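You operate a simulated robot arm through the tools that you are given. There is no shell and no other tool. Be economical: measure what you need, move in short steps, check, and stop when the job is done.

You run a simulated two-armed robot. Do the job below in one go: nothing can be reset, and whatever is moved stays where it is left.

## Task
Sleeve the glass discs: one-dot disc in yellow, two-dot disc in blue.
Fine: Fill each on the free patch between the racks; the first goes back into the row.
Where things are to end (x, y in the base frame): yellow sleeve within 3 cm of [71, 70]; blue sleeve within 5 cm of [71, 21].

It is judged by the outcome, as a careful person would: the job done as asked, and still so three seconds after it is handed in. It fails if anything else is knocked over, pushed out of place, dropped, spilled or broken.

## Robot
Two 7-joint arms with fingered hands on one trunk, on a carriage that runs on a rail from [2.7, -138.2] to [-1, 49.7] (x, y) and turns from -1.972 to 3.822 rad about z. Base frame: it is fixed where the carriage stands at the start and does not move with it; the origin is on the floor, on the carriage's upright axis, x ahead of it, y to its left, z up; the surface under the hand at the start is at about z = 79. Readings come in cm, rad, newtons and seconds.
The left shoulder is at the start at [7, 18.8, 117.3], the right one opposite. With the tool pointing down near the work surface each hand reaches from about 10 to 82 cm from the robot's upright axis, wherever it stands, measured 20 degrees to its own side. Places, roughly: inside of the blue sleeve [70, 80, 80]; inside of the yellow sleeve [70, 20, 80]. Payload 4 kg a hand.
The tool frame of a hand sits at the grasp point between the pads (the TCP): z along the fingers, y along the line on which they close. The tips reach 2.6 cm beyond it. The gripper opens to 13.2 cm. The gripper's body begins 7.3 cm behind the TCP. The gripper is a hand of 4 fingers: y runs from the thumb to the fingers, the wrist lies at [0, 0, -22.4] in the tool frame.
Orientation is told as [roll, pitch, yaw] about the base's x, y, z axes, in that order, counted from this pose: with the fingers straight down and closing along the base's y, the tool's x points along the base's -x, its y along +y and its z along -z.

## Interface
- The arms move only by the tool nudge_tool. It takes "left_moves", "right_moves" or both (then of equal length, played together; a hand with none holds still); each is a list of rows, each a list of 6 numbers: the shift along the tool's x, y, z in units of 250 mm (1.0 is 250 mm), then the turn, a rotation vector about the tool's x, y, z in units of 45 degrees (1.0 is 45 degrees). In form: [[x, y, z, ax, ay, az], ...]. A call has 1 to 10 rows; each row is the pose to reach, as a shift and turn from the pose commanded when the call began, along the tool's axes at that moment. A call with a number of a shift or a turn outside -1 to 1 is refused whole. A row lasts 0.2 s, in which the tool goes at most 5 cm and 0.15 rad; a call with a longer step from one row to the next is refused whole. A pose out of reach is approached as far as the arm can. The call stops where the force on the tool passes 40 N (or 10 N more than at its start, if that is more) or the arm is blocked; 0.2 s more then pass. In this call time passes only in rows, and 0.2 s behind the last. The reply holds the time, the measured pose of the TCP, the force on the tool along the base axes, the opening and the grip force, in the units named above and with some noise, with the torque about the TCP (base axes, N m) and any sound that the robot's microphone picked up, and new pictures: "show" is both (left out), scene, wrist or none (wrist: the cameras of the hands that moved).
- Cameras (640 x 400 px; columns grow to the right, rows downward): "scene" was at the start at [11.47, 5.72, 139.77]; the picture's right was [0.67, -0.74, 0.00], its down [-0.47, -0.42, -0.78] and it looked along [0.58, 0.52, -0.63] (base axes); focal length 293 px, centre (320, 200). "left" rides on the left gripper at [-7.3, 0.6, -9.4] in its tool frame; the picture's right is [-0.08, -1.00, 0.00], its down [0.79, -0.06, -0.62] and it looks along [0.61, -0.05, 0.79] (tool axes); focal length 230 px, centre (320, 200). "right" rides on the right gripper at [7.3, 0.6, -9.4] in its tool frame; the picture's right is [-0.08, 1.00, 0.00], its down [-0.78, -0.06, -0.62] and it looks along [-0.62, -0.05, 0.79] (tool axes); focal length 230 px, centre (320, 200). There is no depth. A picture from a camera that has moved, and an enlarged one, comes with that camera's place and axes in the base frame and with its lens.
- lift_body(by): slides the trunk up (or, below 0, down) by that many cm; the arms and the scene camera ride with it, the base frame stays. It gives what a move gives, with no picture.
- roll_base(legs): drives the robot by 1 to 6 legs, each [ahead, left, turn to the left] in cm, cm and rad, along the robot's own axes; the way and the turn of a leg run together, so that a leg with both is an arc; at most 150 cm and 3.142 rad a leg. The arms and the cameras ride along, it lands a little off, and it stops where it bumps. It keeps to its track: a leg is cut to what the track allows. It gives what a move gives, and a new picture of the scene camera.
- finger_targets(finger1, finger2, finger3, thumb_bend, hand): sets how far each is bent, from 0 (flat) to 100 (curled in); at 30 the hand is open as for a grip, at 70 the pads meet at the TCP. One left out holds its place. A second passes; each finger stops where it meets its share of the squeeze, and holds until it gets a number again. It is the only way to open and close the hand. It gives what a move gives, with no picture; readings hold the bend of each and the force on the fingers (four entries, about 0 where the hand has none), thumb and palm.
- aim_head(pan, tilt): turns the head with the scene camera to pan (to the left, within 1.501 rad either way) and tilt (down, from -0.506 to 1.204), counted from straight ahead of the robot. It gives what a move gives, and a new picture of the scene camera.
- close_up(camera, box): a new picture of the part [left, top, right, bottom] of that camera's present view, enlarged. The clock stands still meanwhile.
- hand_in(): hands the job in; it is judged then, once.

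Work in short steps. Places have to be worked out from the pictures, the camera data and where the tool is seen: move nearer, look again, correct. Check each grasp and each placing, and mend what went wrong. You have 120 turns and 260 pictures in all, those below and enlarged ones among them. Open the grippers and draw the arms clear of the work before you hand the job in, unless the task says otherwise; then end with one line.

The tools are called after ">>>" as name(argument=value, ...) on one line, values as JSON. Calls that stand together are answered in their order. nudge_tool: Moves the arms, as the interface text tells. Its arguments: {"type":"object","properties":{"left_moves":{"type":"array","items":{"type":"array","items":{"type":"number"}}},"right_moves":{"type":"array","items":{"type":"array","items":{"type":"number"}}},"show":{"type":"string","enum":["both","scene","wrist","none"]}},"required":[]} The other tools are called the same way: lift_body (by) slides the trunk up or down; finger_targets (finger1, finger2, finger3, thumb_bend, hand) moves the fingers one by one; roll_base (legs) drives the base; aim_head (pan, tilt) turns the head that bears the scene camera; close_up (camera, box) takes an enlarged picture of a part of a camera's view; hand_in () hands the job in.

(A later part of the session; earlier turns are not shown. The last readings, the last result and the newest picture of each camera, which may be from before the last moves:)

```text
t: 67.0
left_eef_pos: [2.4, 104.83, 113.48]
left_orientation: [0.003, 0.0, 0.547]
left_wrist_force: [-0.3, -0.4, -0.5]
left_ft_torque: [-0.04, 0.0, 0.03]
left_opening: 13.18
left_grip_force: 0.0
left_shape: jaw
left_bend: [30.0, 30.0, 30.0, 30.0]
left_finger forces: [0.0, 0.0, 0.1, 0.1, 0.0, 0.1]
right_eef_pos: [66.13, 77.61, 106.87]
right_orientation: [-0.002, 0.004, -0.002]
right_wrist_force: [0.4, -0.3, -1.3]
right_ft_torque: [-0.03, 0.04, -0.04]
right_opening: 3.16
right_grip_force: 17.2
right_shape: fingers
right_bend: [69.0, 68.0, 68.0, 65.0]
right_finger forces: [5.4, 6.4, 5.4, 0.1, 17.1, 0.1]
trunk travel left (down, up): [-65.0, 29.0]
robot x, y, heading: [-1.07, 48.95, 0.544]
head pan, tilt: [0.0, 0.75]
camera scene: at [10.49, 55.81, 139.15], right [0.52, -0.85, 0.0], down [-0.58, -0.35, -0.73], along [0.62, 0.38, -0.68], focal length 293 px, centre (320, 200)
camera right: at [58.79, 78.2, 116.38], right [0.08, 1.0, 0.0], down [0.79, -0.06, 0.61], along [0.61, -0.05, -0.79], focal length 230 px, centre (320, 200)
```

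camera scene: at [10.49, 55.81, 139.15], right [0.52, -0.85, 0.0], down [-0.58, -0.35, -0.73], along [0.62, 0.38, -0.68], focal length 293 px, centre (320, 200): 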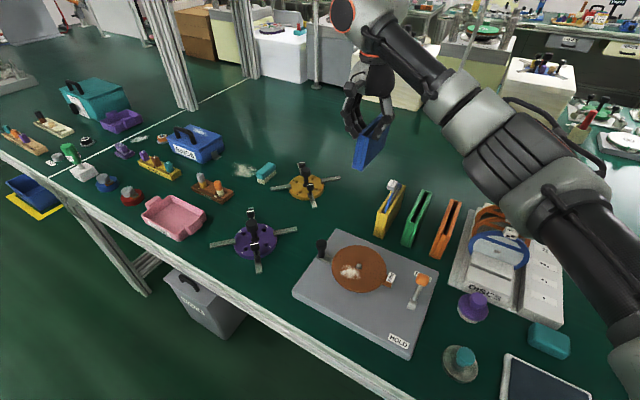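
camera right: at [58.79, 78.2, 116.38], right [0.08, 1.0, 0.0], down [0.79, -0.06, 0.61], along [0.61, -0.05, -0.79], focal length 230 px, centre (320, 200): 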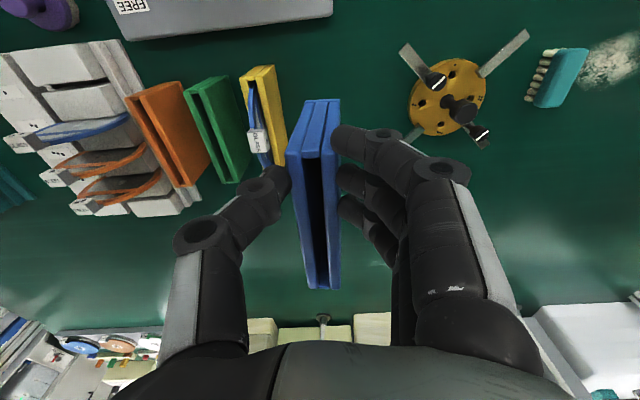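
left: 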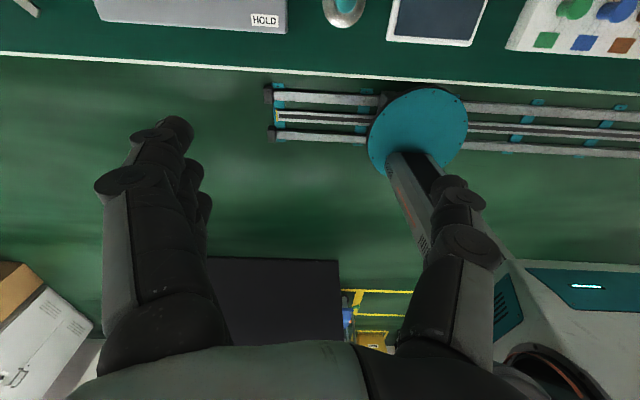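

Held. I turn the base back straight and roll to y≈20.8.

>>> roll_base(legs=[[0, 0, -0.545], [0, -28.2, 0]])

```text
t: 70.5
left_eef_pos: [31.24, 66.9, 113.42]
left_orientation: [0.0, 0.001, 0.003]
left_wrist_force: [-0.2, -1.1, 0.1]
left_ft_torque: [-0.02, -0.02, 0.0]
left_opening: 13.18
left_grip_force: 0.1
left_shape: jaw
left_bend: [30.0, 30.0, 30.0, 30.0]
left_finger forces: [0.0, 0.0, 0.0, 0.0, 0.0, 0.1]
right_eef_pos: [71.8, 10.84, 106.94]
right_orientation: [0.0, 0.003, -0.544]
right_wrist_force: [-1.0, 0.2, -1.1]
right_ft_torque: [0.02, -0.01, -0.02]
right_opening: 3.16
right_grip_force: 17.3
right_shape: fingers
right_bend: [69.0, 68.0, 68.0, 65.0]
right_finger forces: [5.3, 6.4, 5.3, 0.1, 17.1, 0.1]
trunk travel left (down, up): [-65.0, 29.0]
robot x, y, heading: [-0.41, 20.8, 0.003]
head pan, tilt: [0.0, 0.75]
camera scene: at [12.98, 20.96, 139.15], right [0.0, -1.0, 0.0], down [-0.68, 0.0, -0.73], along [0.73, 0.0, -0.68], focal length 293 px, centre (320, 200)
```

scene: 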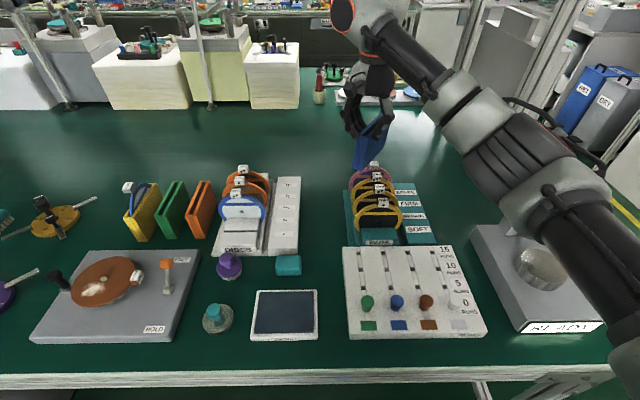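

I bring the sleeve over the free patch, squared up.

>>> nudge_tool(right_moves=[[0.09, 0.062, 0, 0, 0, -0.173], [0.18, 0.124, 0, 0, 0, -0.346], [0.27, 0.185, 0, 0, 0, -0.52], [0.365, 0.247, 0, 0, 0, -0.693]], show="both")

>>> close_up(camera="scene", box=[270, 120, 370, 220])

```text
t: 71.5
left_eef_pos: [31.22, 66.89, 113.38]
left_orientation: [0.002, 0.0, 0.004]
left_wrist_force: [-0.2, -0.7, -0.8]
left_ft_torque: [-0.01, 0.01, -0.01]
left_opening: 13.2
left_grip_force: 0.0
left_shape: jaw
left_bend: [30.0, 30.0, 30.0, 30.0]
left_finger forces: [0.0, 0.1, 0.1, 0.1, 0.1, 0.1]
right_eef_pos: [67.16, 20.9, 106.83]
right_orientation: [-0.001, 0.002, 0.004]
right_wrist_force: [-0.4, -0.4, -1.0]
right_ft_torque: [0.0, 0.03, 0.06]
right_opening: 3.14
right_grip_force: 17.3
right_shape: fingers
right_bend: [69.0, 68.0, 68.0, 65.0]
right_finger forces: [5.2, 6.4, 5.2, 0.1, 17.0, 0.0]
trunk travel left (down, up): [-65.0, 29.0]
robot x, y, heading: [-0.53, 20.66, 0.006]
head pan, tilt: [0.0, 0.75]
camera scene: at [12.93, 21.04, 139.15], right [0.0, -1.0, 0.0], down [-0.68, 0.0, -0.73], along [0.73, 0.0, -0.68], focal length 293 px, centre (320, 200)
camera right: at [59.82, 21.56, 116.33], right [0.07, 1.0, 0.0], down [0.79, -0.06, 0.61], along [0.61, -0.05, -0.79], focal length 230 px, centre (320, 200)
```

scene: 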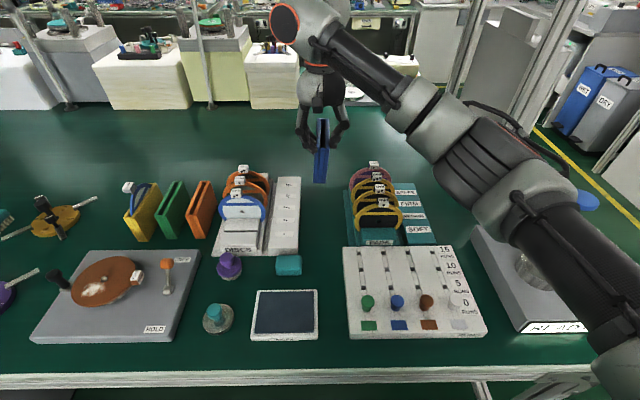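
right: 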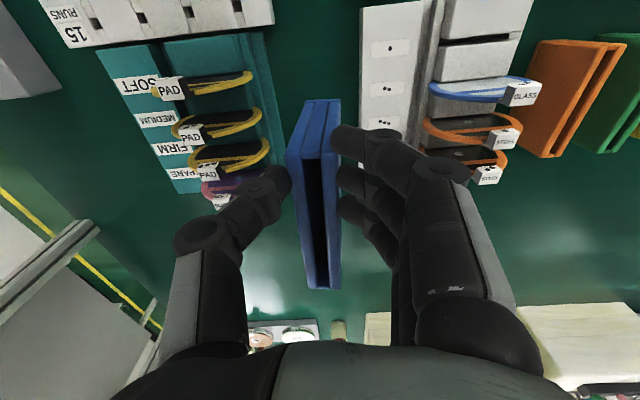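

```text
4.00 times, centred on (320, 170) of scene
camera zoom: at [12.93, 21.04, 139.15], right [0.0, -1.0, 0.0], down [-0.68, 0.0, -0.73], along [0.73, 0.0, -0.68], focal length 1173 px, centre (320, 320)
```

zoom: 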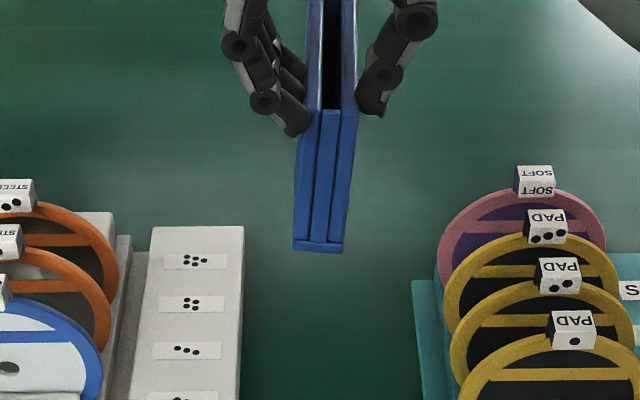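

The sleeve leans ~0.06 in the grip; I counter-rotate and lower to just above the table.

>>> nudge_tool(right_moves=[[0, 0, 0.1, 0.04, 0, 0], [0, 0, 0.22, 0.076, 0, 0], [0, 0, 0.36, 0.076, 0, 0], [0, 0, 0.5, 0.076, 0, 0], [0, 0, 0.62, 0.076, 0, 0], [0, 0, 0.7, 0.076, 0, 0], [0, 0, 0.745, 0.076, 0, 0]], show="none")

>>> close_up(camera="scene", box=[270, 145, 370, 245])

```text
t: 73.2
left_eef_pos: [31.33, 66.79, 113.56]
left_orientation: [0.0, 0.0, 0.003]
left_wrist_force: [-0.2, 0.1, 0.2]
left_ft_torque: [0.0, 0.02, 0.0]
left_opening: 13.18
left_grip_force: 0.1
left_shape: jaw
left_bend: [30.0, 30.0, 30.0, 30.0]
left_finger forces: [0.0, 0.0, 0.1, 0.0, 0.0, 0.1]
right_eef_pos: [67.27, 20.9, 88.37]
right_orientation: [-0.06, 0.003, 0.002]
right_wrist_force: [0.9, -0.5, -1.6]
right_ft_torque: [0.01, 0.02, 0.0]
right_opening: 3.1
right_grip_force: 17.0
right_shape: fingers
right_bend: [69.0, 68.0, 68.0, 65.0]
right_finger forces: [5.6, 6.4, 5.4, 0.1, 16.9, 0.0]
trunk travel left (down, up): [-65.0, 29.0]
robot x, y, heading: [-0.36, 20.87, 0.004]
head pan, tilt: [0.0, 0.75]
```

```text
4.00 times, centred on (320, 195) of scene
camera zoom: at [12.99, 20.89, 139.15], right [0.0, -1.0, 0.0], down [-0.68, 0.0, -0.73], along [0.73, 0.0, -0.68], focal length 1173 px, centre (320, 220)
```

zoom: 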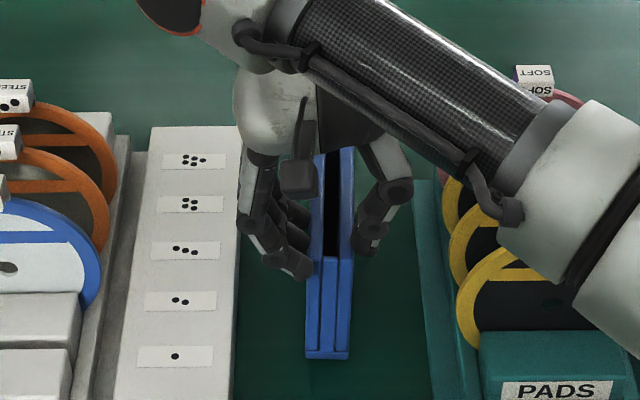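

Upright. I lower the last centimetre in small steps.

>>> nudge_tool(right_moves=[[0, 0, 0.01, 0, 0, 0], [0, 0, 0.018, 0, 0, 0], [0, 0, 0.026, 0, 0, 0], [0, 0, 0.034, 0, 0, 0]], show="none")

```text
t: 74.2
left_eef_pos: [31.22, 66.74, 113.43]
left_orientation: [0.001, 0.0, 0.004]
left_wrist_force: [0.0, -0.9, 0.5]
left_ft_torque: [-0.02, 0.01, -0.02]
left_opening: 13.21
left_grip_force: 0.1
left_shape: jaw
left_bend: [30.0, 30.0, 30.0, 30.0]
left_finger forces: [0.1, 0.1, 0.1, 0.0, 0.0, 0.0]
right_eef_pos: [67.17, 20.78, 87.39]
right_orientation: [-0.058, 0.004, 0.001]
right_wrist_force: [0.2, 0.0, -0.6]
right_ft_torque: [-0.01, 0.01, -0.02]
right_opening: 3.12
right_grip_force: 17.2
right_shape: fingers
right_bend: [69.0, 68.0, 68.0, 65.0]
right_finger forces: [5.3, 6.3, 5.7, 0.0, 17.1, 0.0]
trunk travel left (down, up): [-65.0, 29.0]
robot x, y, heading: [-0.47, 20.88, 0.007]
head pan, tilt: [0.0, 0.75]
```

>>> nudge_tool(right_moves=[[0, 0, 0.006, 0, 0, 0], [0, 0, 0.012, 0, 0, 0]], show="none")

>>> close_up(camera="scene", box=[290, 195, 350, 240])

```text
t: 74.8
left_eef_pos: [31.24, 66.86, 113.49]
left_orientation: [-0.001, 0.001, 0.003]
left_wrist_force: [-0.6, -0.6, 0.3]
left_ft_torque: [0.0, 0.01, 0.03]
left_opening: 13.19
left_grip_force: 0.0
left_shape: jaw
left_bend: [30.0, 30.0, 30.0, 30.0]
left_finger forces: [0.0, 0.1, 0.0, 0.0, 0.0, 0.0]
right_eef_pos: [67.07, 20.68, 87.3]
right_orientation: [-0.058, 0.002, 0.002]
right_wrist_force: [0.9, 1.3, 6.8]
right_ft_torque: [-0.06, -0.08, 0.04]
right_opening: 3.08
right_grip_force: 18.3
right_shape: fingers
right_bend: [69.0, 68.0, 68.0, 65.0]
right_finger forces: [5.2, 7.0, 6.6, 0.1, 17.5, 0.0]
trunk travel left (down, up): [-65.0, 29.0]
robot x, y, heading: [-0.53, 20.93, 0.001]
head pan, tilt: [0.0, 0.75]
```

```text
8.89 times, centred on (320, 218) of scene
camera zoom: at [12.89, 20.89, 139.17], right [0.0, -1.0, 0.0], down [-0.68, 0.0, -0.73], along [0.73, 0.0, -0.68], focal length 2607 px, centre (320, 44)
```

zoom: 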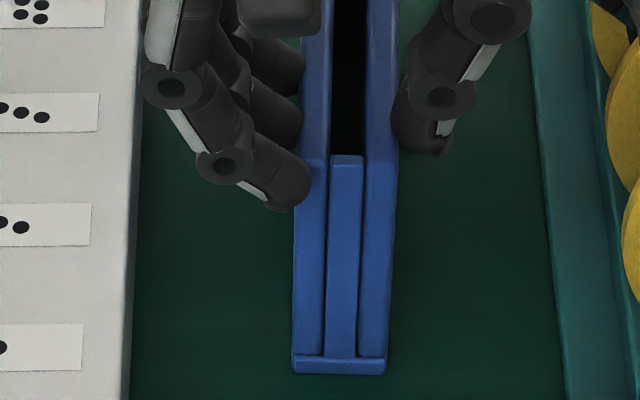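

Contact of ~8 N with the table. I release and raise the hand.

>>> finger_targets(hand="right", finger1=58, finger2=58, finger3=58, thumb_bend=58)

>>> nudge_tool(right_moves=[[0, 0, -0.04, 0, 0, 0], [0, -0.002, -0.12, 0, 0, 0], [0, -0.005, -0.26, 0, 0, 0], [0, -0.01, -0.44, 0, 0, 0], [0, -0.01, -0.62, 0, 0, 0]], show="both")

>>> close_up(camera="scene", box=[285, 165, 355, 245])

```text
t: 75.8
left_eef_pos: [31.22, 66.87, 113.43]
left_orientation: [0.0, 0.0, 0.003]
left_wrist_force: [0.8, 0.0, -0.1]
left_ft_torque: [0.03, 0.01, -0.01]
left_opening: 13.21
left_grip_force: 0.0
left_shape: jaw
left_bend: [30.0, 30.0, 30.0, 30.0]
left_finger forces: [0.1, 0.1, 0.0, 0.1, 0.0, 0.0]
right_eef_pos: [67.13, 20.75, 87.1]
right_orientation: [-0.061, 0.003, 0.001]
right_wrist_force: [-0.2, 0.1, 0.2]
right_ft_torque: [0.0, 0.01, 0.04]
right_opening: 4.78
right_grip_force: 0.1
right_shape: fingers
right_bend: [57.0, 57.0, 57.0, 57.0]
right_finger forces: [0.0, 0.1, 0.0, 0.0, 0.1, 0.1]
trunk travel left (down, up): [-65.0, 29.0]
robot x, y, heading: [-0.42, 20.41, 0.002]
head pan, tilt: [0.0, 0.75]
```

```text
t: 77.0
left_eef_pos: [31.15, 66.83, 113.42]
left_orientation: [0.001, 0.002, 0.004]
left_wrist_force: [-0.3, -0.4, 0.0]
left_ft_torque: [-0.01, -0.03, 0.0]
left_opening: 13.15
left_grip_force: 0.0
left_shape: jaw
left_bend: [30.0, 30.0, 30.0, 30.0]
left_finger forces: [0.1, 0.1, 0.1, 0.0, 0.1, 0.0]
right_eef_pos: [67.12, 21.39, 102.69]
right_orientation: [-0.059, 0.004, 0.002]
right_wrist_force: [0.4, -0.3, -0.6]
right_ft_torque: [0.0, 0.01, 0.04]
right_opening: 4.77
right_grip_force: 0.0
right_shape: fingers
right_bend: [57.0, 57.0, 57.0, 57.0]
right_finger forces: [0.0, 0.0, 0.1, 0.1, 0.1, 0.0]
trunk travel left (down, up): [-65.0, 29.0]
robot x, y, heading: [-0.68, 20.87, 0.003]
head pan, tilt: [0.0, 0.75]
camera scene: at [12.86, 20.88, 139.15], right [0.0, -1.0, 0.0], down [-0.68, 0.0, -0.73], along [0.73, 0.0, -0.68], focal length 293 px, centre (320, 200)
camera right: at [59.73, 22.58, 112.17], right [0.08, 1.0, -0.06], down [0.79, -0.02, 0.62], along [0.61, -0.09, -0.78], focal length 230 px, centre (320, 200)
```

scene: 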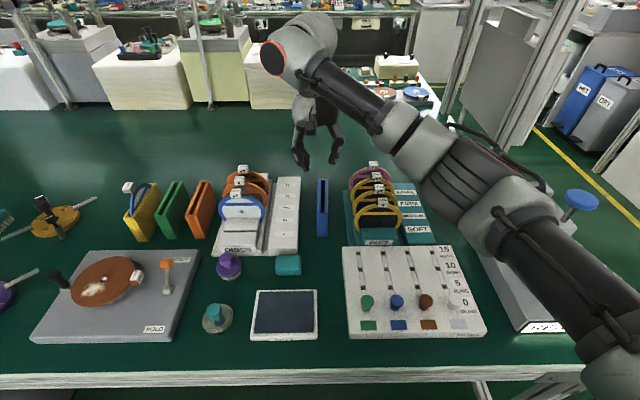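
right: 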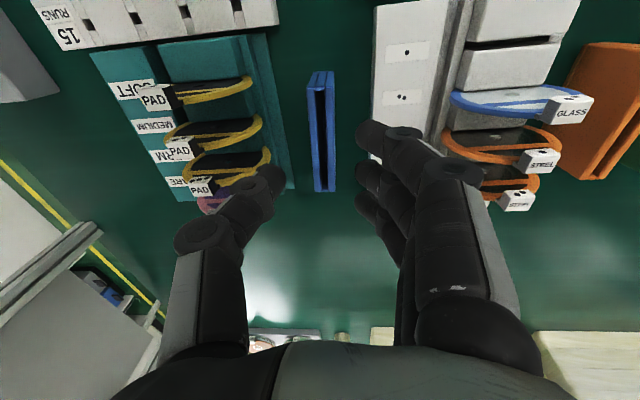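

```text
5.00 times, centred on (320, 205) of scene
camera zoom: at [12.86, 20.88, 139.15], right [0.0, -1.0, 0.0], down [-0.68, 0.0, -0.73], along [0.73, 0.0, -0.68], focal length 1466 px, centre (320, 175)
```

zoom: 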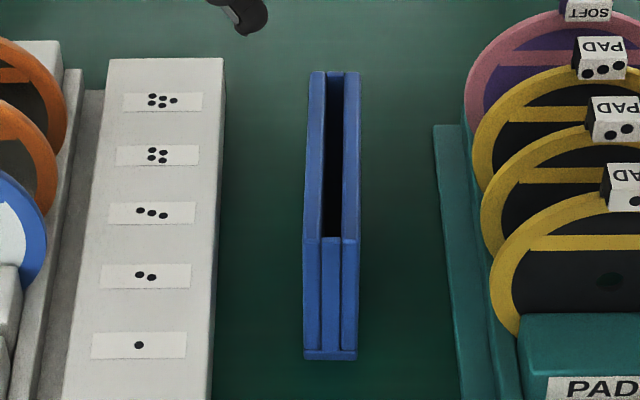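

Blue sleeve stands straight at about [71, 20.3]. Next the two-dot disc: I roll the base +9.2 and raise the hand.

>>> roll_base(legs=[[0, 9.2, 0]])

>>> nudge_tool(right_moves=[[0, 0.05, -0.06, -0.02, 0, -0.18], [0, 0.11, -0.1, -0.04, 0, -0.36], [0, 0.19, -0.14, -0.06, 0, -0.54], [0, 0.28, -0.17, -0.076, 0, -0.72], [0, 0.35, -0.2, -0.076, 0, -0.9]], show="none")

```text
t: 78.1
left_eef_pos: [31.15, 75.76, 113.54]
left_orientation: [0.003, 0.0, 0.002]
left_wrist_force: [-0.3, 0.9, -0.2]
left_ft_torque: [0.0, 0.01, 0.01]
left_opening: 13.14
left_grip_force: 0.0
left_shape: jaw
left_bend: [30.0, 30.0, 30.0, 30.0]
left_finger forces: [0.0, 0.0, 0.0, 0.0, 0.0, 0.0]
right_eef_pos: [67.08, 30.27, 102.7]
right_orientation: [-0.057, 0.002, -0.001]
right_wrist_force: [0.0, 0.3, -0.4]
right_ft_torque: [-0.02, -0.03, 0.02]
right_opening: 4.77
right_grip_force: 0.1
right_shape: fingers
right_bend: [57.0, 57.0, 57.0, 57.0]
right_finger forces: [0.0, 0.0, 0.1, 0.1, 0.1, 0.1]
trunk travel left (down, up): [-65.0, 29.0]
robot x, y, heading: [-0.53, 29.99, 0.002]
head pan, tilt: [0.0, 0.75]
camera scene: at [12.79, 29.82, 139.15], right [0.0, -1.0, 0.0], down [-0.68, 0.0, -0.73], along [0.73, 0.0, -0.68], focal length 293 px, centre (320, 200)
```

scene: 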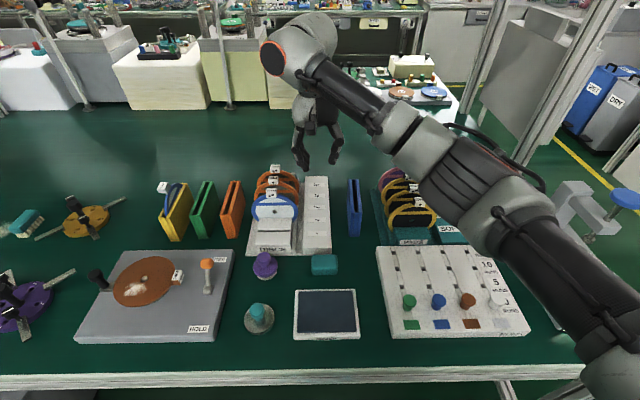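

```text
t: 79.3
left_eef_pos: [31.09, 75.97, 113.36]
left_orientation: [-0.001, 0.001, 0.002]
left_wrist_force: [-0.7, 0.0, 0.5]
left_ft_torque: [0.0, 0.01, 0.04]
left_opening: 13.2
left_grip_force: 0.1
left_shape: jaw
left_bend: [30.0, 30.0, 30.0, 30.0]
left_finger forces: [0.1, 0.1, 0.0, 0.0, 0.0, 0.1]
right_eef_pos: [66.8, 39.58, 106.93]
right_orientation: [0.007, 0.025, 0.697]
right_wrist_force: [-1.3, 0.3, 0.9]
right_ft_torque: [-0.04, 0.02, -0.02]
right_opening: 4.81
right_grip_force: 0.1
right_shape: fingers
right_bend: [57.0, 57.0, 57.0, 57.0]
right_finger forces: [0.0, 0.0, 0.0, 0.0, 0.1, 0.0]
right hand out of reach, approached as far as the arm can: row 5
trunk travel left (down, up): [-65.0, 29.0]
robot x, y, heading: [-0.51, 30.19, 0.004]
head pan, tilt: [0.0, 0.75]
```

At its reach limit there; I roll the base 8 cm more to the left and finish the turn above the discs.

>>> roll_base(legs=[[0, 8.0, 0]])

>>> nudge_tool(right_moves=[[0.033, -0.04, 0, 0, 0, -0.19], [0.066, -0.08, 0, 0, 0, -0.38], [0.1, -0.12, 0, 0, 0, -0.57], [0.132, -0.157, 0, 0, 0, -0.76], [0.164, -0.196, 0, 0, 0, -0.95]], show="none")

>>> finger_targets(hand="right", finger1=62, finger2=62, finger3=62, thumb_bend=63)

```text
t: 80.3
left_eef_pos: [31.04, 83.69, 113.47]
left_orientation: [0.002, 0.001, 0.0]
left_wrist_force: [-0.3, 0.1, 0.3]
left_ft_torque: [0.01, 0.0, 0.03]
left_opening: 13.18
left_grip_force: 0.1
left_shape: jaw
left_bend: [30.0, 30.0, 30.0, 30.0]
left_finger forces: [0.0, 0.1, 0.0, 0.0, 0.1, 0.1]
right_eef_pos: [66.74, 47.24, 106.87]
right_orientation: [0.011, 0.023, 0.695]
right_wrist_force: [-0.1, 0.0, -0.6]
right_ft_torque: [-0.01, -0.02, 0.0]
right_opening: 4.78
right_grip_force: 0.3
right_shape: fingers
right_bend: [57.0, 57.0, 57.0, 57.0]
right_finger forces: [0.0, 0.0, 0.1, 0.0, 0.0, 0.0]
trunk travel left (down, up): [-65.0, 29.0]
robot x, y, heading: [-0.56, 37.37, 0.005]
head pan, tilt: [0.0, 0.75]
camera scene: at [12.62, 37.67, 139.16], right [0.0, -1.0, 0.0], down [-0.68, 0.0, -0.73], along [0.73, 0.0, -0.68], focal length 293 px, centre (320, 200)
```

scene: 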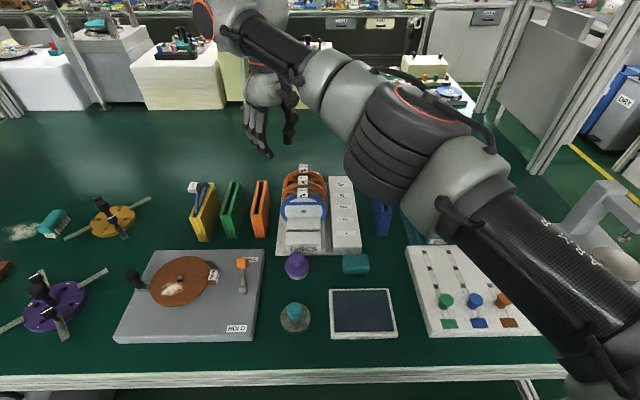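

```text
t: 81.5
left_eef_pos: [31.11, 83.63, 113.46]
left_orientation: [0.0, 0.001, 0.0]
left_wrist_force: [0.1, -0.3, 0.2]
left_ft_torque: [0.02, -0.02, 0.02]
left_opening: 13.17
left_grip_force: 0.0
left_shape: jaw
left_bend: [30.0, 30.0, 30.0, 30.0]
left_finger forces: [0.0, 0.0, 0.0, 0.0, 0.1, 0.1]
right_eef_pos: [66.67, 40.97, 107.05]
right_orientation: [0.023, 0.014, 1.444]
right_wrist_force: [0.4, 0.4, 0.7]
right_ft_torque: [-0.04, -0.05, 0.02]
right_opening: 4.77
right_grip_force: 0.1
right_shape: fingers
right_bend: [57.0, 57.0, 57.0, 57.0]
right_finger forces: [0.1, 0.0, 0.1, 0.0, 0.0, 0.1]
trunk travel left (down, up): [-65.0, 29.0]
robot x, y, heading: [-0.89, 37.75, 0.004]
head pan, tilt: [0.0, 0.75]
```

```text
t: 82.5
left_eef_pos: [31.12, 83.61, 113.48]
left_orientation: [0.002, 0.001, 0.002]
left_wrist_force: [-0.8, 0.9, -0.6]
left_ft_torque: [0.03, 0.0, -0.03]
left_opening: 13.18
left_grip_force: 0.0
left_shape: jaw
left_bend: [30.0, 30.0, 30.0, 30.0]
left_finger forces: [0.0, 0.1, 0.0, 0.0, 0.0, 0.0]
right_eef_pos: [66.8, 40.86, 106.97]
right_orientation: [0.021, 0.009, 1.441]
right_wrist_force: [-0.1, 0.2, 0.2]
right_ft_torque: [0.01, -0.03, 0.0]
right_opening: 3.26
right_grip_force: 0.1
right_shape: fingers
right_bend: [62.0, 62.0, 62.0, 63.0]
right_finger forces: [0.1, 0.1, 0.0, 0.0, 0.1, 0.0]
trunk travel left (down, up): [-65.0, 29.0]
robot x, y, heading: [-0.89, 38.01, 0.004]
head pan, tilt: [0.0, 0.75]
```

I complete yaw, add the 10° tilt and come down to z≈97 over the two-dot tag, and look.

>>> nudge_tool(right_moves=[[-0.006, 0, 0.13, 0.125, 0, -0.083], [-0.0119, 0.0016, 0.26, 0.25, -0.01, -0.165], [-0.0119, 0.0016, 0.39, 0.25, -0.01, -0.165]], show="both")

>>> close_up(camera="right", box=[200, 60, 440, 210])

```text
t: 83.3
left_eef_pos: [31.14, 83.63, 113.45]
left_orientation: [0.002, 0.001, 0.001]
left_wrist_force: [0.7, 0.2, -0.2]
left_ft_torque: [0.01, -0.02, 0.0]
left_opening: 13.17
left_grip_force: 0.1
left_shape: jaw
left_bend: [30.0, 30.0, 30.0, 30.0]
left_finger forces: [0.0, 0.0, 0.0, 0.1, 0.0, 0.0]
right_eef_pos: [66.49, 41.2, 97.28]
right_orientation: [-0.174, 0.013, 1.57]
right_wrist_force: [0.7, 0.0, 0.3]
right_ft_torque: [0.01, 0.01, -0.01]
right_opening: 3.26
right_grip_force: 0.0
right_shape: fingers
right_bend: [62.0, 62.0, 62.0, 63.0]
right_finger forces: [0.0, 0.0, 0.0, 0.0, 0.0, 0.0]
trunk travel left (down, up): [-65.0, 29.0]
robot x, y, heading: [-0.77, 37.93, -0.001]
head pan, tilt: [0.0, 0.75]
camera scene: at [12.7, 37.75, 139.15], right [0.0, -1.0, 0.0], down [-0.68, 0.0, -0.73], along [0.73, 0.0, -0.68], focal length 293 px, centre (320, 200)
camera right: at [64.22, 33.82, 106.65], right [-0.98, 0.07, -0.17], down [-0.05, 0.79, 0.61], along [0.18, 0.6, -0.78], focal length 230 px, centre (320, 200)
```

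scene: 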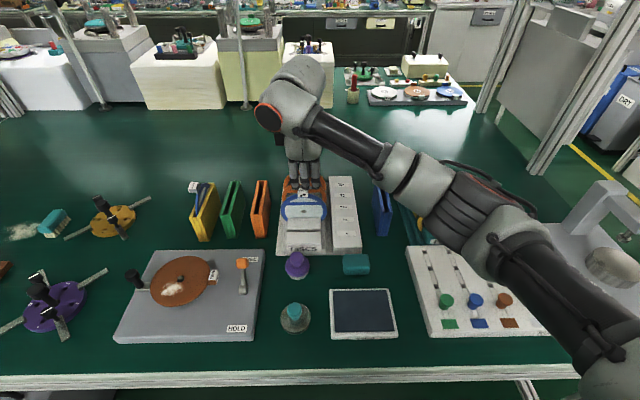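
right: 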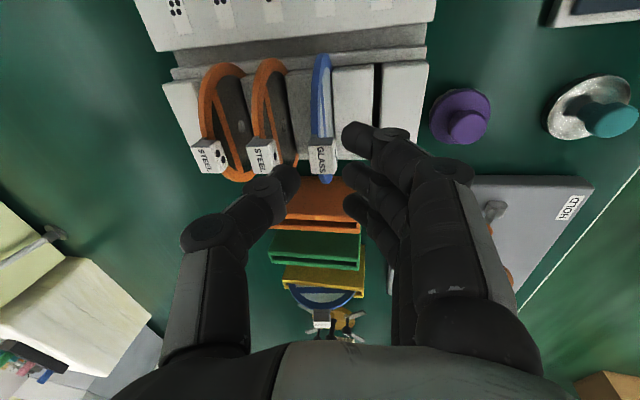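

```text
2.67 times, centred on (320, 135) of right
camera zoom: at [64.22, 33.82, 106.65], right [-0.98, 0.07, -0.17], down [-0.05, 0.79, 0.61], along [0.18, 0.6, -0.78], focal length 614 px, centre (320, 373)
```

zoom: 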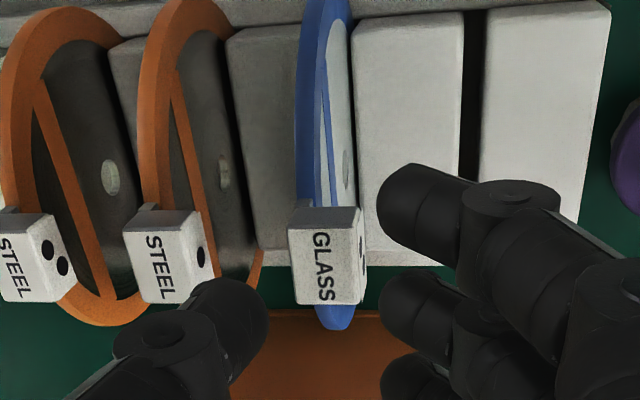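

Two-dot tag spans x 66.2–68.0, next tag begins ≈70.3. I shift +0.4 and descend to z≈92.7 as before.

>>> nudge_tool(right_moves=[[0.002, -0.0158, 0.003, 0, 0, 0], [0.002, -0.004, 0.065, 0, 0, 0], [0.002, 0.006, 0.125, 0, 0, 0], [0.002, 0.0161, 0.183, 0, 0, 0]], show="none")

>>> close_up(camera="right", box=[200, 60, 440, 210])

>>> finger_targets(hand="right", finger2=72, finger3=72, thumb_bend=72)

>>> close_up(camera="right", box=[200, 60, 440, 210])

```text
t: 84.3
left_eef_pos: [31.09, 83.74, 113.36]
left_orientation: [0.001, 0.001, -0.001]
left_wrist_force: [1.1, 0.3, 0.6]
left_ft_torque: [0.0, 0.0, -0.01]
left_opening: 13.18
left_grip_force: 0.1
left_shape: jaw
left_bend: [30.0, 30.0, 30.0, 30.0]
left_finger forces: [0.0, 0.0, 0.0, 0.1, 0.0, 0.1]
right_eef_pos: [66.92, 40.95, 92.63]
right_orientation: [-0.171, 0.012, 1.572]
right_wrist_force: [0.1, -0.3, 0.1]
right_ft_torque: [0.05, -0.02, 0.02]
right_opening: 3.26
right_grip_force: 0.0
right_shape: fingers
right_bend: [62.0, 62.0, 62.0, 63.0]
right_finger forces: [0.0, 0.0, 0.0, 0.0, 0.1, 0.1]
trunk travel left (down, up): [-65.0, 29.0]
robot x, y, heading: [-0.29, 37.67, -0.005]
head pan, tilt: [0.0, 0.75]
```

```text
2.67 times, centred on (320, 135) of right
camera zoom: at [64.65, 33.74, 101.95], right [-0.98, 0.08, -0.17], down [-0.05, 0.79, 0.61], along [0.18, 0.61, -0.78], focal length 614 px, centre (320, 373)
```

zoom: 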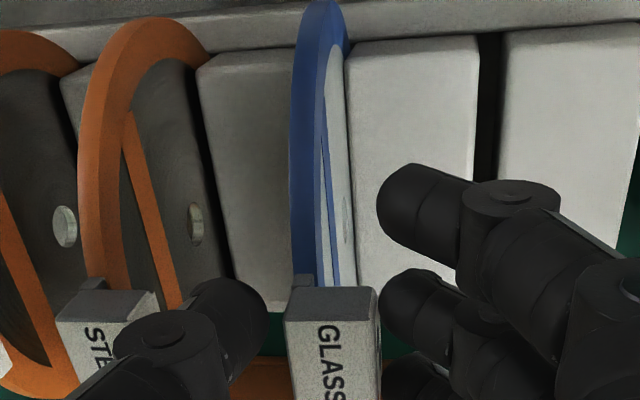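

```text
t: 85.3
left_eef_pos: [31.28, 83.59, 113.3]
left_orientation: [0.0, -0.001, 0.001]
left_wrist_force: [-0.6, 0.4, -1.5]
left_ft_torque: [-0.01, -0.03, -0.04]
left_opening: 13.18
left_grip_force: 0.0
left_shape: jaw
left_bend: [30.0, 30.0, 30.0, 30.0]
left_finger forces: [0.0, 0.1, 0.0, 0.0, 0.0, 0.1]
right_eef_pos: [66.79, 40.96, 92.69]
right_orientation: [-0.17, 0.012, 1.571]
right_wrist_force: [-0.7, 0.6, -1.3]
right_ft_torque: [-0.03, 0.01, 0.1]
right_opening: 3.03
right_grip_force: 10.0
right_shape: fingers
right_bend: [62.0, 67.0, 67.0, 67.0]
right_finger forces: [0.0, 5.3, 5.0, 0.0, 10.6, 0.0]
trunk travel left (down, up): [-65.0, 29.0]
robot x, y, heading: [-0.81, 37.59, 0.002]
head pan, tilt: [0.0, 0.75]
```

```text
2.67 times, centred on (320, 135) of right
camera zoom: at [64.64, 33.74, 101.95], right [-0.98, 0.07, -0.17], down [-0.05, 0.79, 0.61], along [0.18, 0.6, -0.78], focal length 614 px, centre (320, 373)
```

zoom: 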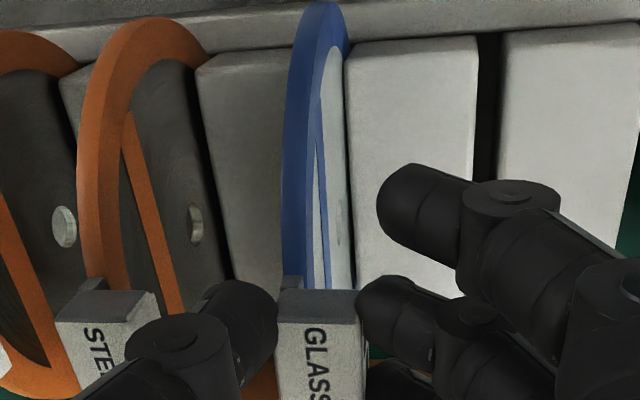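

Same grip as before (10 N). I lift slowly to z≈109.

>>> nudge_tool(right_moves=[[0, -0.007, -0.0394, 0, 0, 0], [0, -0.0139, -0.0788, 0, 0, 0], [0, -0.0278, -0.1576, 0, 0, 0], [0, -0.0417, -0.236, 0, 0, 0], [0, -0.0556, -0.315, 0, 0, 0], [0, -0.0695, -0.394, 0, 0, 0], [0, -0.09, -0.51, 0, 0, 0], [0, -0.111, -0.63, 0, 0, 0]], show="scene")

```text
t: 87.1
left_eef_pos: [31.01, 83.69, 113.39]
left_orientation: [0.0, 0.0, 0.0]
left_wrist_force: [-0.4, 0.3, -0.2]
left_ft_torque: [-0.02, 0.0, -0.02]
left_opening: 13.21
left_grip_force: 0.0
left_shape: jaw
left_bend: [30.0, 30.0, 30.0, 30.0]
left_finger forces: [0.0, 0.0, 0.0, 0.1, 0.0, 0.0]
right_eef_pos: [66.9, 41.17, 108.71]
right_orientation: [-0.172, 0.015, 1.572]
right_wrist_force: [0.6, -0.8, -1.0]
right_ft_torque: [-0.05, 0.02, 0.01]
right_opening: 3.0
right_grip_force: 10.0
right_shape: fingers
right_bend: [62.0, 68.0, 69.0, 67.0]
right_finger forces: [0.0, 6.3, 4.1, 0.1, 10.4, 0.0]
trunk travel left (down, up): [-65.0, 29.0]
robot x, y, heading: [-0.73, 37.79, -0.0]
head pan, tilt: [0.0, 0.75]
camera scene: at [12.59, 37.75, 139.15], right [0.0, -1.0, 0.0], down [-0.68, 0.0, -0.73], along [0.73, 0.0, -0.68], focal length 293 px, centre (320, 200)
```

scene: 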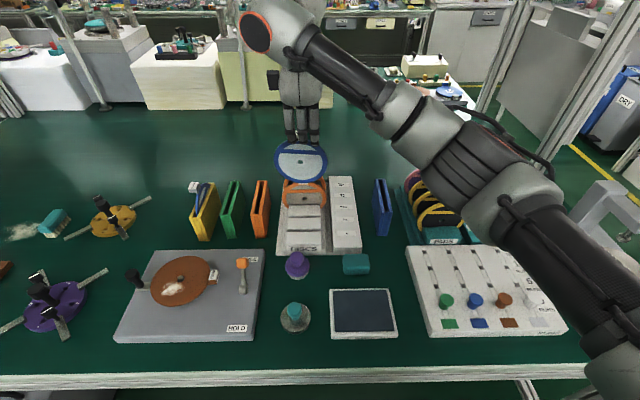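

Disc 2 is out. I rotate it toward the slot direction while shifting slightly, in two calls, then roll the base to y≈20.4.

>>> nudge_tool(right_moves=[[0.02, -0.02, -0.02, 0, 0.032, 0.18], [0.05, -0.04, -0.02, 0, 0.063, 0.36], [0.08, -0.065, -0.02, 0, 0.095, 0.54], [0.105, -0.09, -0.02, 0, 0.127, 0.72], [0.128, -0.113, -0.02, 0, 0.158, 0.9]], show="none")

>>> nudge_tool(right_moves=[[0, 0, 0, 0, 0.032, 0.18], [0, 0, 0, 0, 0.063, 0.36], [0, 0, 0, 0, 0.095, 0.54], [0, 0, 0, 0, 0.127, 0.72], [0, 0, 0, 0, 0.158, 0.9]], show="none")

>>> roll_base(legs=[[0, -17.3, 0]])

>>> close_up(camera="scene", box=[270, 120, 370, 220])

```text
t: 88.3
left_eef_pos: [31.08, 83.67, 113.39]
left_orientation: [0.0, 0.001, 0.0]
left_wrist_force: [0.3, -0.2, 0.6]
left_ft_torque: [0.01, 0.0, 0.0]
left_opening: 13.19
left_grip_force: 0.1
left_shape: jaw
left_bend: [30.0, 30.0, 30.0, 30.0]
left_finger forces: [0.1, 0.1, 0.0, 0.1, 0.0, 0.0]
right_eef_pos: [69.62, 37.94, 109.5]
right_orientation: [-0.179, 0.012, 0.851]
right_wrist_force: [0.0, -0.7, -1.9]
right_ft_torque: [-0.01, 0.03, 0.0]
right_opening: 3.03
right_grip_force: 10.1
right_shape: fingers
right_bend: [62.0, 68.0, 69.0, 67.0]
right_finger forces: [0.0, 6.1, 4.1, 0.1, 10.4, 0.0]
trunk travel left (down, up): [-65.0, 29.0]
robot x, y, heading: [-0.93, 37.7, 0.003]
head pan, tilt: [0.0, 0.75]
```

```text
t: 89.5
left_eef_pos: [31.02, 83.8, 113.41]
left_orientation: [0.0, 0.0, 0.001]
left_wrist_force: [0.2, 0.0, -0.5]
left_ft_torque: [-0.03, -0.03, -0.03]
left_opening: 13.19
left_grip_force: 0.0
left_shape: jaw
left_bend: [30.0, 30.0, 30.0, 30.0]
left_finger forces: [0.0, 0.1, 0.1, 0.0, 0.0, 0.0]
right_eef_pos: [69.61, 38.02, 109.61]
right_orientation: [-0.188, 0.002, 0.132]
right_wrist_force: [-0.1, 0.3, -1.1]
right_ft_torque: [-0.01, 0.03, 0.03]
right_opening: 3.0
right_grip_force: 10.2
right_shape: fingers
right_bend: [62.0, 68.0, 69.0, 67.0]
right_finger forces: [0.0, 6.2, 4.2, 0.0, 10.3, 0.1]
trunk travel left (down, up): [-65.0, 29.0]
robot x, y, heading: [-0.73, 37.56, 0.001]
head pan, tilt: [0.0, 0.75]
```

```text
t: 91.0
left_eef_pos: [31.45, 66.55, 113.3]
left_orientation: [0.001, 0.0, 0.001]
left_wrist_force: [-0.2, 1.1, 0.5]
left_ft_torque: [-0.02, -0.01, -0.02]
left_opening: 13.17
left_grip_force: 0.1
left_shape: jaw
left_bend: [30.0, 30.0, 30.0, 30.0]
left_finger forces: [0.0, 0.1, 0.1, 0.0, 0.1, 0.0]
right_eef_pos: [69.93, 21.0, 109.5]
right_orientation: [-0.188, 0.004, 0.136]
right_wrist_force: [0.6, 1.0, -1.7]
right_ft_torque: [0.04, 0.04, -0.04]
right_opening: 3.02
right_grip_force: 10.4
right_shape: fingers
right_bend: [62.0, 68.0, 69.0, 67.0]
right_finger forces: [0.0, 6.3, 4.1, 0.0, 10.2, 0.0]
trunk travel left (down, up): [-65.0, 29.0]
robot x, y, heading: [-0.2, 20.97, 0.0]
head pan, tilt: [0.0, 0.75]
camera scene: at [12.99, 20.76, 139.15], right [0.0, -1.0, 0.0], down [-0.68, 0.0, -0.73], along [0.73, 0.0, -0.68], focal length 293 px, centre (320, 200)
```

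scene: 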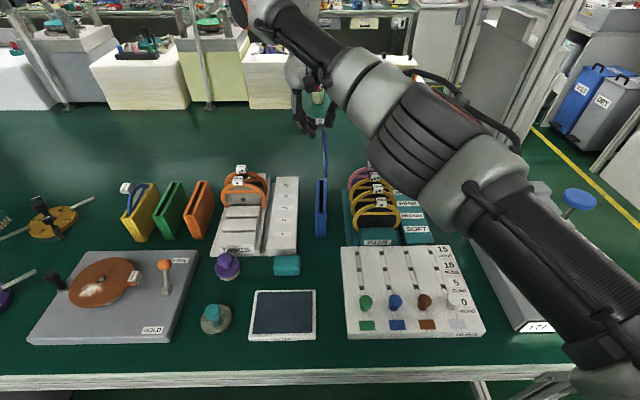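

```text
4.00 times, centred on (320, 170) of scene
camera zoom: at [12.99, 20.76, 139.15], right [0.0, -1.0, 0.0], down [-0.68, 0.0, -0.73], along [0.73, 0.0, -0.68], focal length 1173 px, centre (320, 320)
```

zoom: 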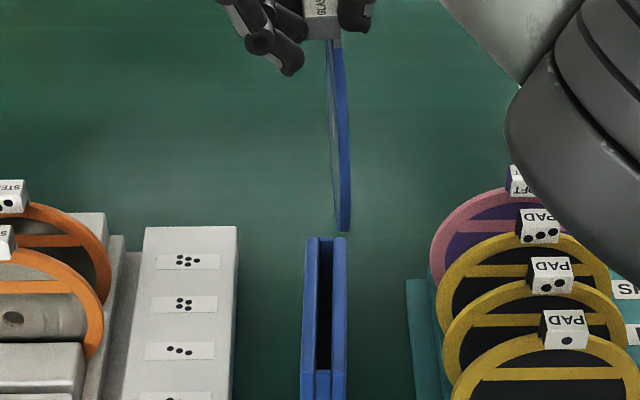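

I zoom along the slot plane to measure disc lean and yaw.

>>> close_up(camera="scene", box=[290, 120, 350, 158])

>>> close_up(camera="scene", box=[290, 150, 350, 188])

>>> close_up(camera="scene", box=[290, 175, 350, 213])

```text
10.53 times, centred on (320, 139) of scene
camera zoom: at [12.99, 20.76, 139.15], right [0.0, -1.0, 0.0], down [-0.68, 0.0, -0.73], along [0.73, 0.0, -0.68], focal length 3087 px, centre (320, 842)
```

zoom: 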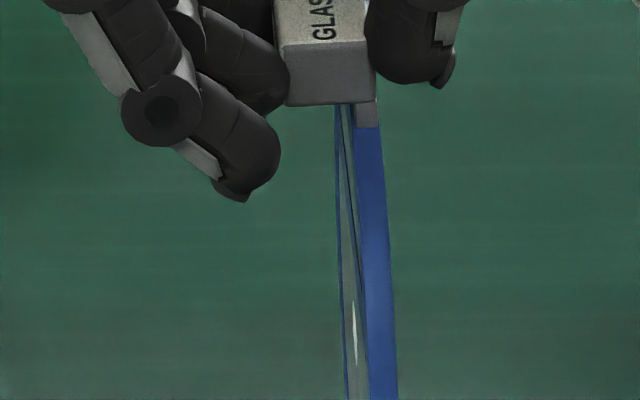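

```text
10.53 times, centred on (320, 169) of scene
camera zoom: at [12.99, 20.76, 139.15], right [0.0, -1.0, 0.0], down [-0.68, 0.0, -0.73], along [0.73, 0.0, -0.68], focal length 3087 px, centre (320, 526)
```

zoom: 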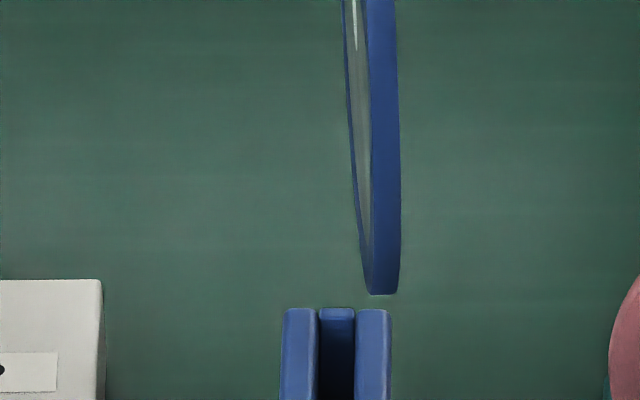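

```text
10.53 times, centred on (320, 194) of scene
camera zoom: at [12.99, 20.76, 139.15], right [0.0, -1.0, 0.0], down [-0.68, 0.0, -0.73], along [0.73, 0.0, -0.68], focal length 3087 px, centre (320, 263)
```

zoom: 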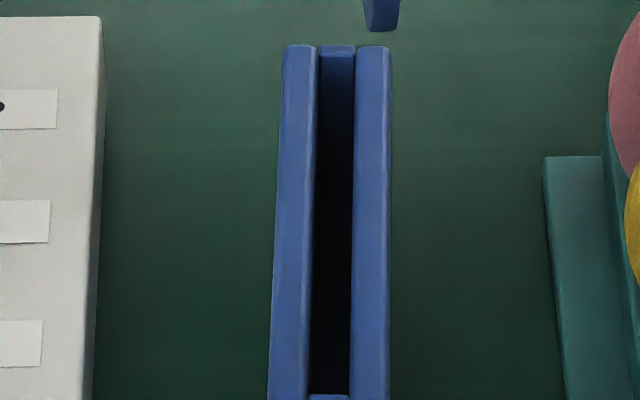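

Fit: disc yaw +0.056, lean 0.027, centre y≈19.7; slot centre y≈20.43, yaw −0.015. I correct all and lower to just above the sleeve.

>>> nudge_tool(right_moves=[[-0.001, 0.02, 0.05, -0.017, 0.006, 0.045], [-0.0027, 0.045, 0.13, -0.034, 0.0125, 0.0897], [-0.0027, 0.0666, 0.2438, -0.034, 0.0125, 0.0897]], show="none")

>>> close_up(camera="scene", box=[290, 140, 350, 178])

>>> close_up(camera="scene", box=[290, 175, 350, 213])

>>> close_up(camera="right", box=[260, 20, 400, 180])

```text
t: 91.8
left_eef_pos: [31.6, 66.53, 113.39]
left_orientation: [0.002, 0.002, -0.001]
left_wrist_force: [-0.2, 0.1, 0.2]
left_ft_torque: [0.0, 0.04, 0.0]
left_opening: 13.18
left_grip_force: 0.1
left_shape: jaw
left_bend: [30.0, 30.0, 30.0, 30.0]
left_finger forces: [0.0, 0.1, 0.0, 0.0, 0.0, 0.0]
right_eef_pos: [70.03, 21.31, 103.12]
right_orientation: [-0.158, 0.002, 0.064]
right_wrist_force: [-0.6, 0.6, -1.7]
right_ft_torque: [0.03, 0.0, 0.0]
right_opening: 2.99
right_grip_force: 9.8
right_shape: fingers
right_bend: [62.0, 68.0, 69.0, 67.0]
right_finger forces: [0.0, 6.2, 4.1, 0.0, 10.3, 0.0]
trunk travel left (down, up): [-65.0, 29.0]
robot x, y, heading: [-0.25, 20.2, -0.003]
head pan, tilt: [0.0, 0.75]
```

```text
10.53 times, centred on (320, 159) of scene
camera zoom: at [13.08, 20.58, 139.15], right [0.0, -1.0, 0.0], down [-0.68, 0.0, -0.73], along [0.73, 0.0, -0.68], focal length 3087 px, centre (320, 632)
```

zoom: 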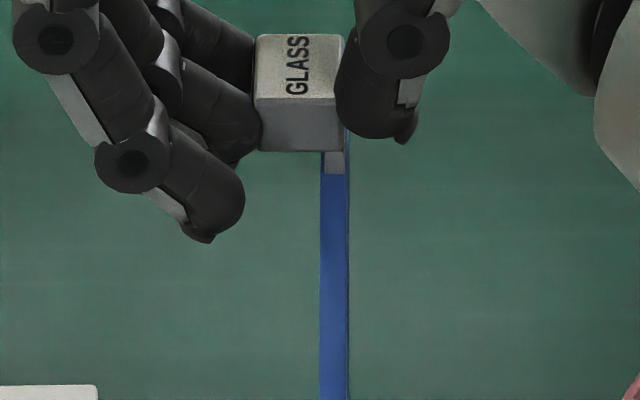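

```text
10.53 times, centred on (320, 194) of scene
camera zoom: at [13.08, 20.58, 139.15], right [0.0, -1.0, 0.0], down [-0.68, 0.0, -0.73], along [0.73, 0.0, -0.68], focal length 3087 px, centre (320, 263)
```

zoom: 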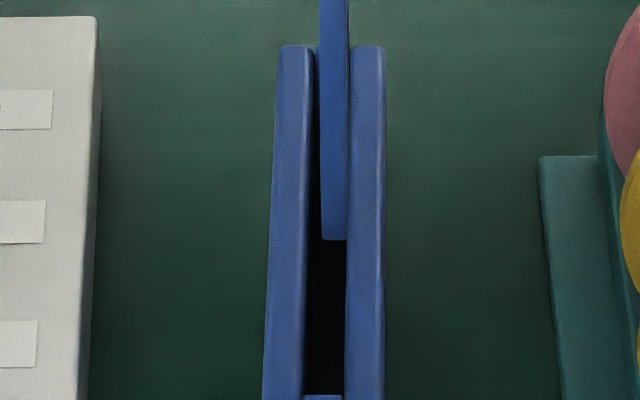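

```text
2.50 times, centred on (330, 100) of right
camera zoom: at [62.53, 22.97, 112.5], right [0.01, 0.99, -0.16], down [0.78, 0.09, 0.62], along [0.62, -0.13, -0.77], focal length 575 px, centre (295, 450)
```

zoom: 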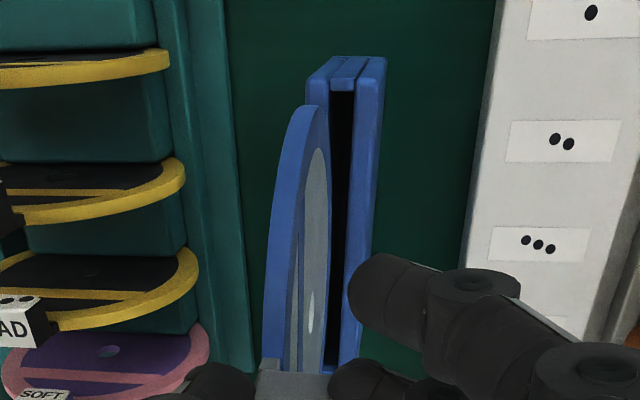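

Edge-on now; small remaining: yaw −0.018, y +0.13, and x +0.85 to centre over the sleeve (wrist view). I apply it and lower 1 cm.

>>> nudge_tool(right_moves=[[-0.0343, 0.0031, 0.0, 0, 0.0036, 0.0226], [-0.0343, 0.0093, 0.039, 0, 0.0036, 0.0226]], show="none")

>>> close_up(camera="scene", box=[290, 140, 350, 178])

>>> close_up(camera="scene", box=[290, 175, 350, 213])

```text
t: 92.4
left_eef_pos: [31.56, 66.31, 113.4]
left_orientation: [0.002, 0.001, -0.001]
left_wrist_force: [0.8, -0.2, 0.3]
left_ft_torque: [-0.01, 0.01, 0.02]
left_opening: 13.18
left_grip_force: 0.0
left_shape: jaw
left_bend: [30.0, 30.0, 30.0, 30.0]
left_finger forces: [0.0, 0.0, 0.1, 0.0, 0.1, 0.0]
right_eef_pos: [70.79, 21.53, 102.2]
right_orientation: [-0.157, 0.002, 0.048]
right_wrist_force: [0.0, 0.7, -2.6]
right_ft_torque: [0.01, 0.02, 0.05]
right_opening: 3.01
right_grip_force: 10.7
right_shape: fingers
right_bend: [62.0, 68.0, 69.0, 67.0]
right_finger forces: [0.0, 6.2, 4.2, 0.1, 10.4, 0.0]
trunk travel left (down, up): [-65.0, 29.0]
robot x, y, heading: [-0.24, 20.69, 0.0]
head pan, tilt: [0.0, 0.75]
```

```text
10.53 times, centred on (320, 159) of scene
camera zoom: at [13.08, 20.57, 139.14], right [0.0, -1.0, 0.0], down [-0.68, 0.0, -0.73], along [0.73, 0.0, -0.68], focal length 3087 px, centre (320, 632)
```

zoom: 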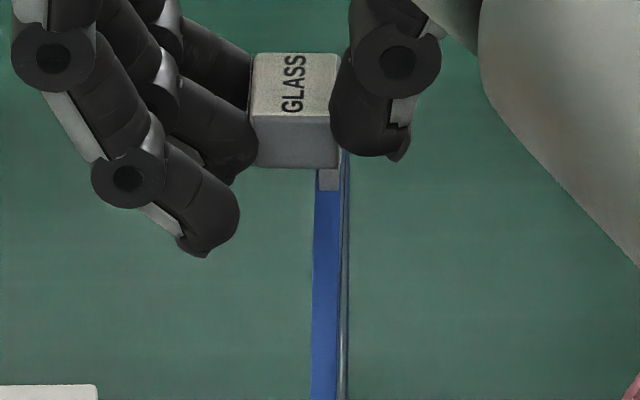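

```text
10.53 times, centred on (320, 194) of scene
camera zoom: at [13.08, 20.57, 139.14], right [0.0, -1.0, 0.0], down [-0.68, 0.0, -0.73], along [0.73, 0.0, -0.68], focal length 3087 px, centre (320, 263)
```

zoom: 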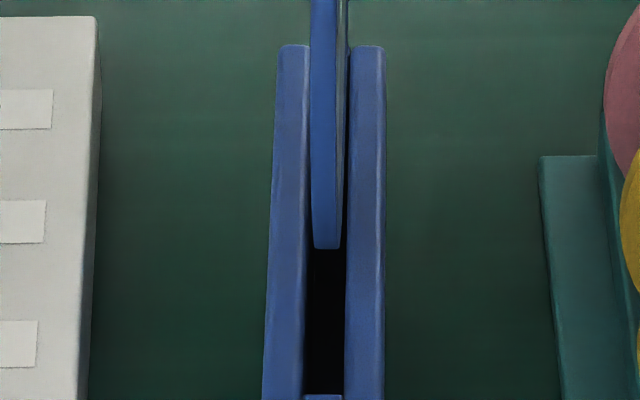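

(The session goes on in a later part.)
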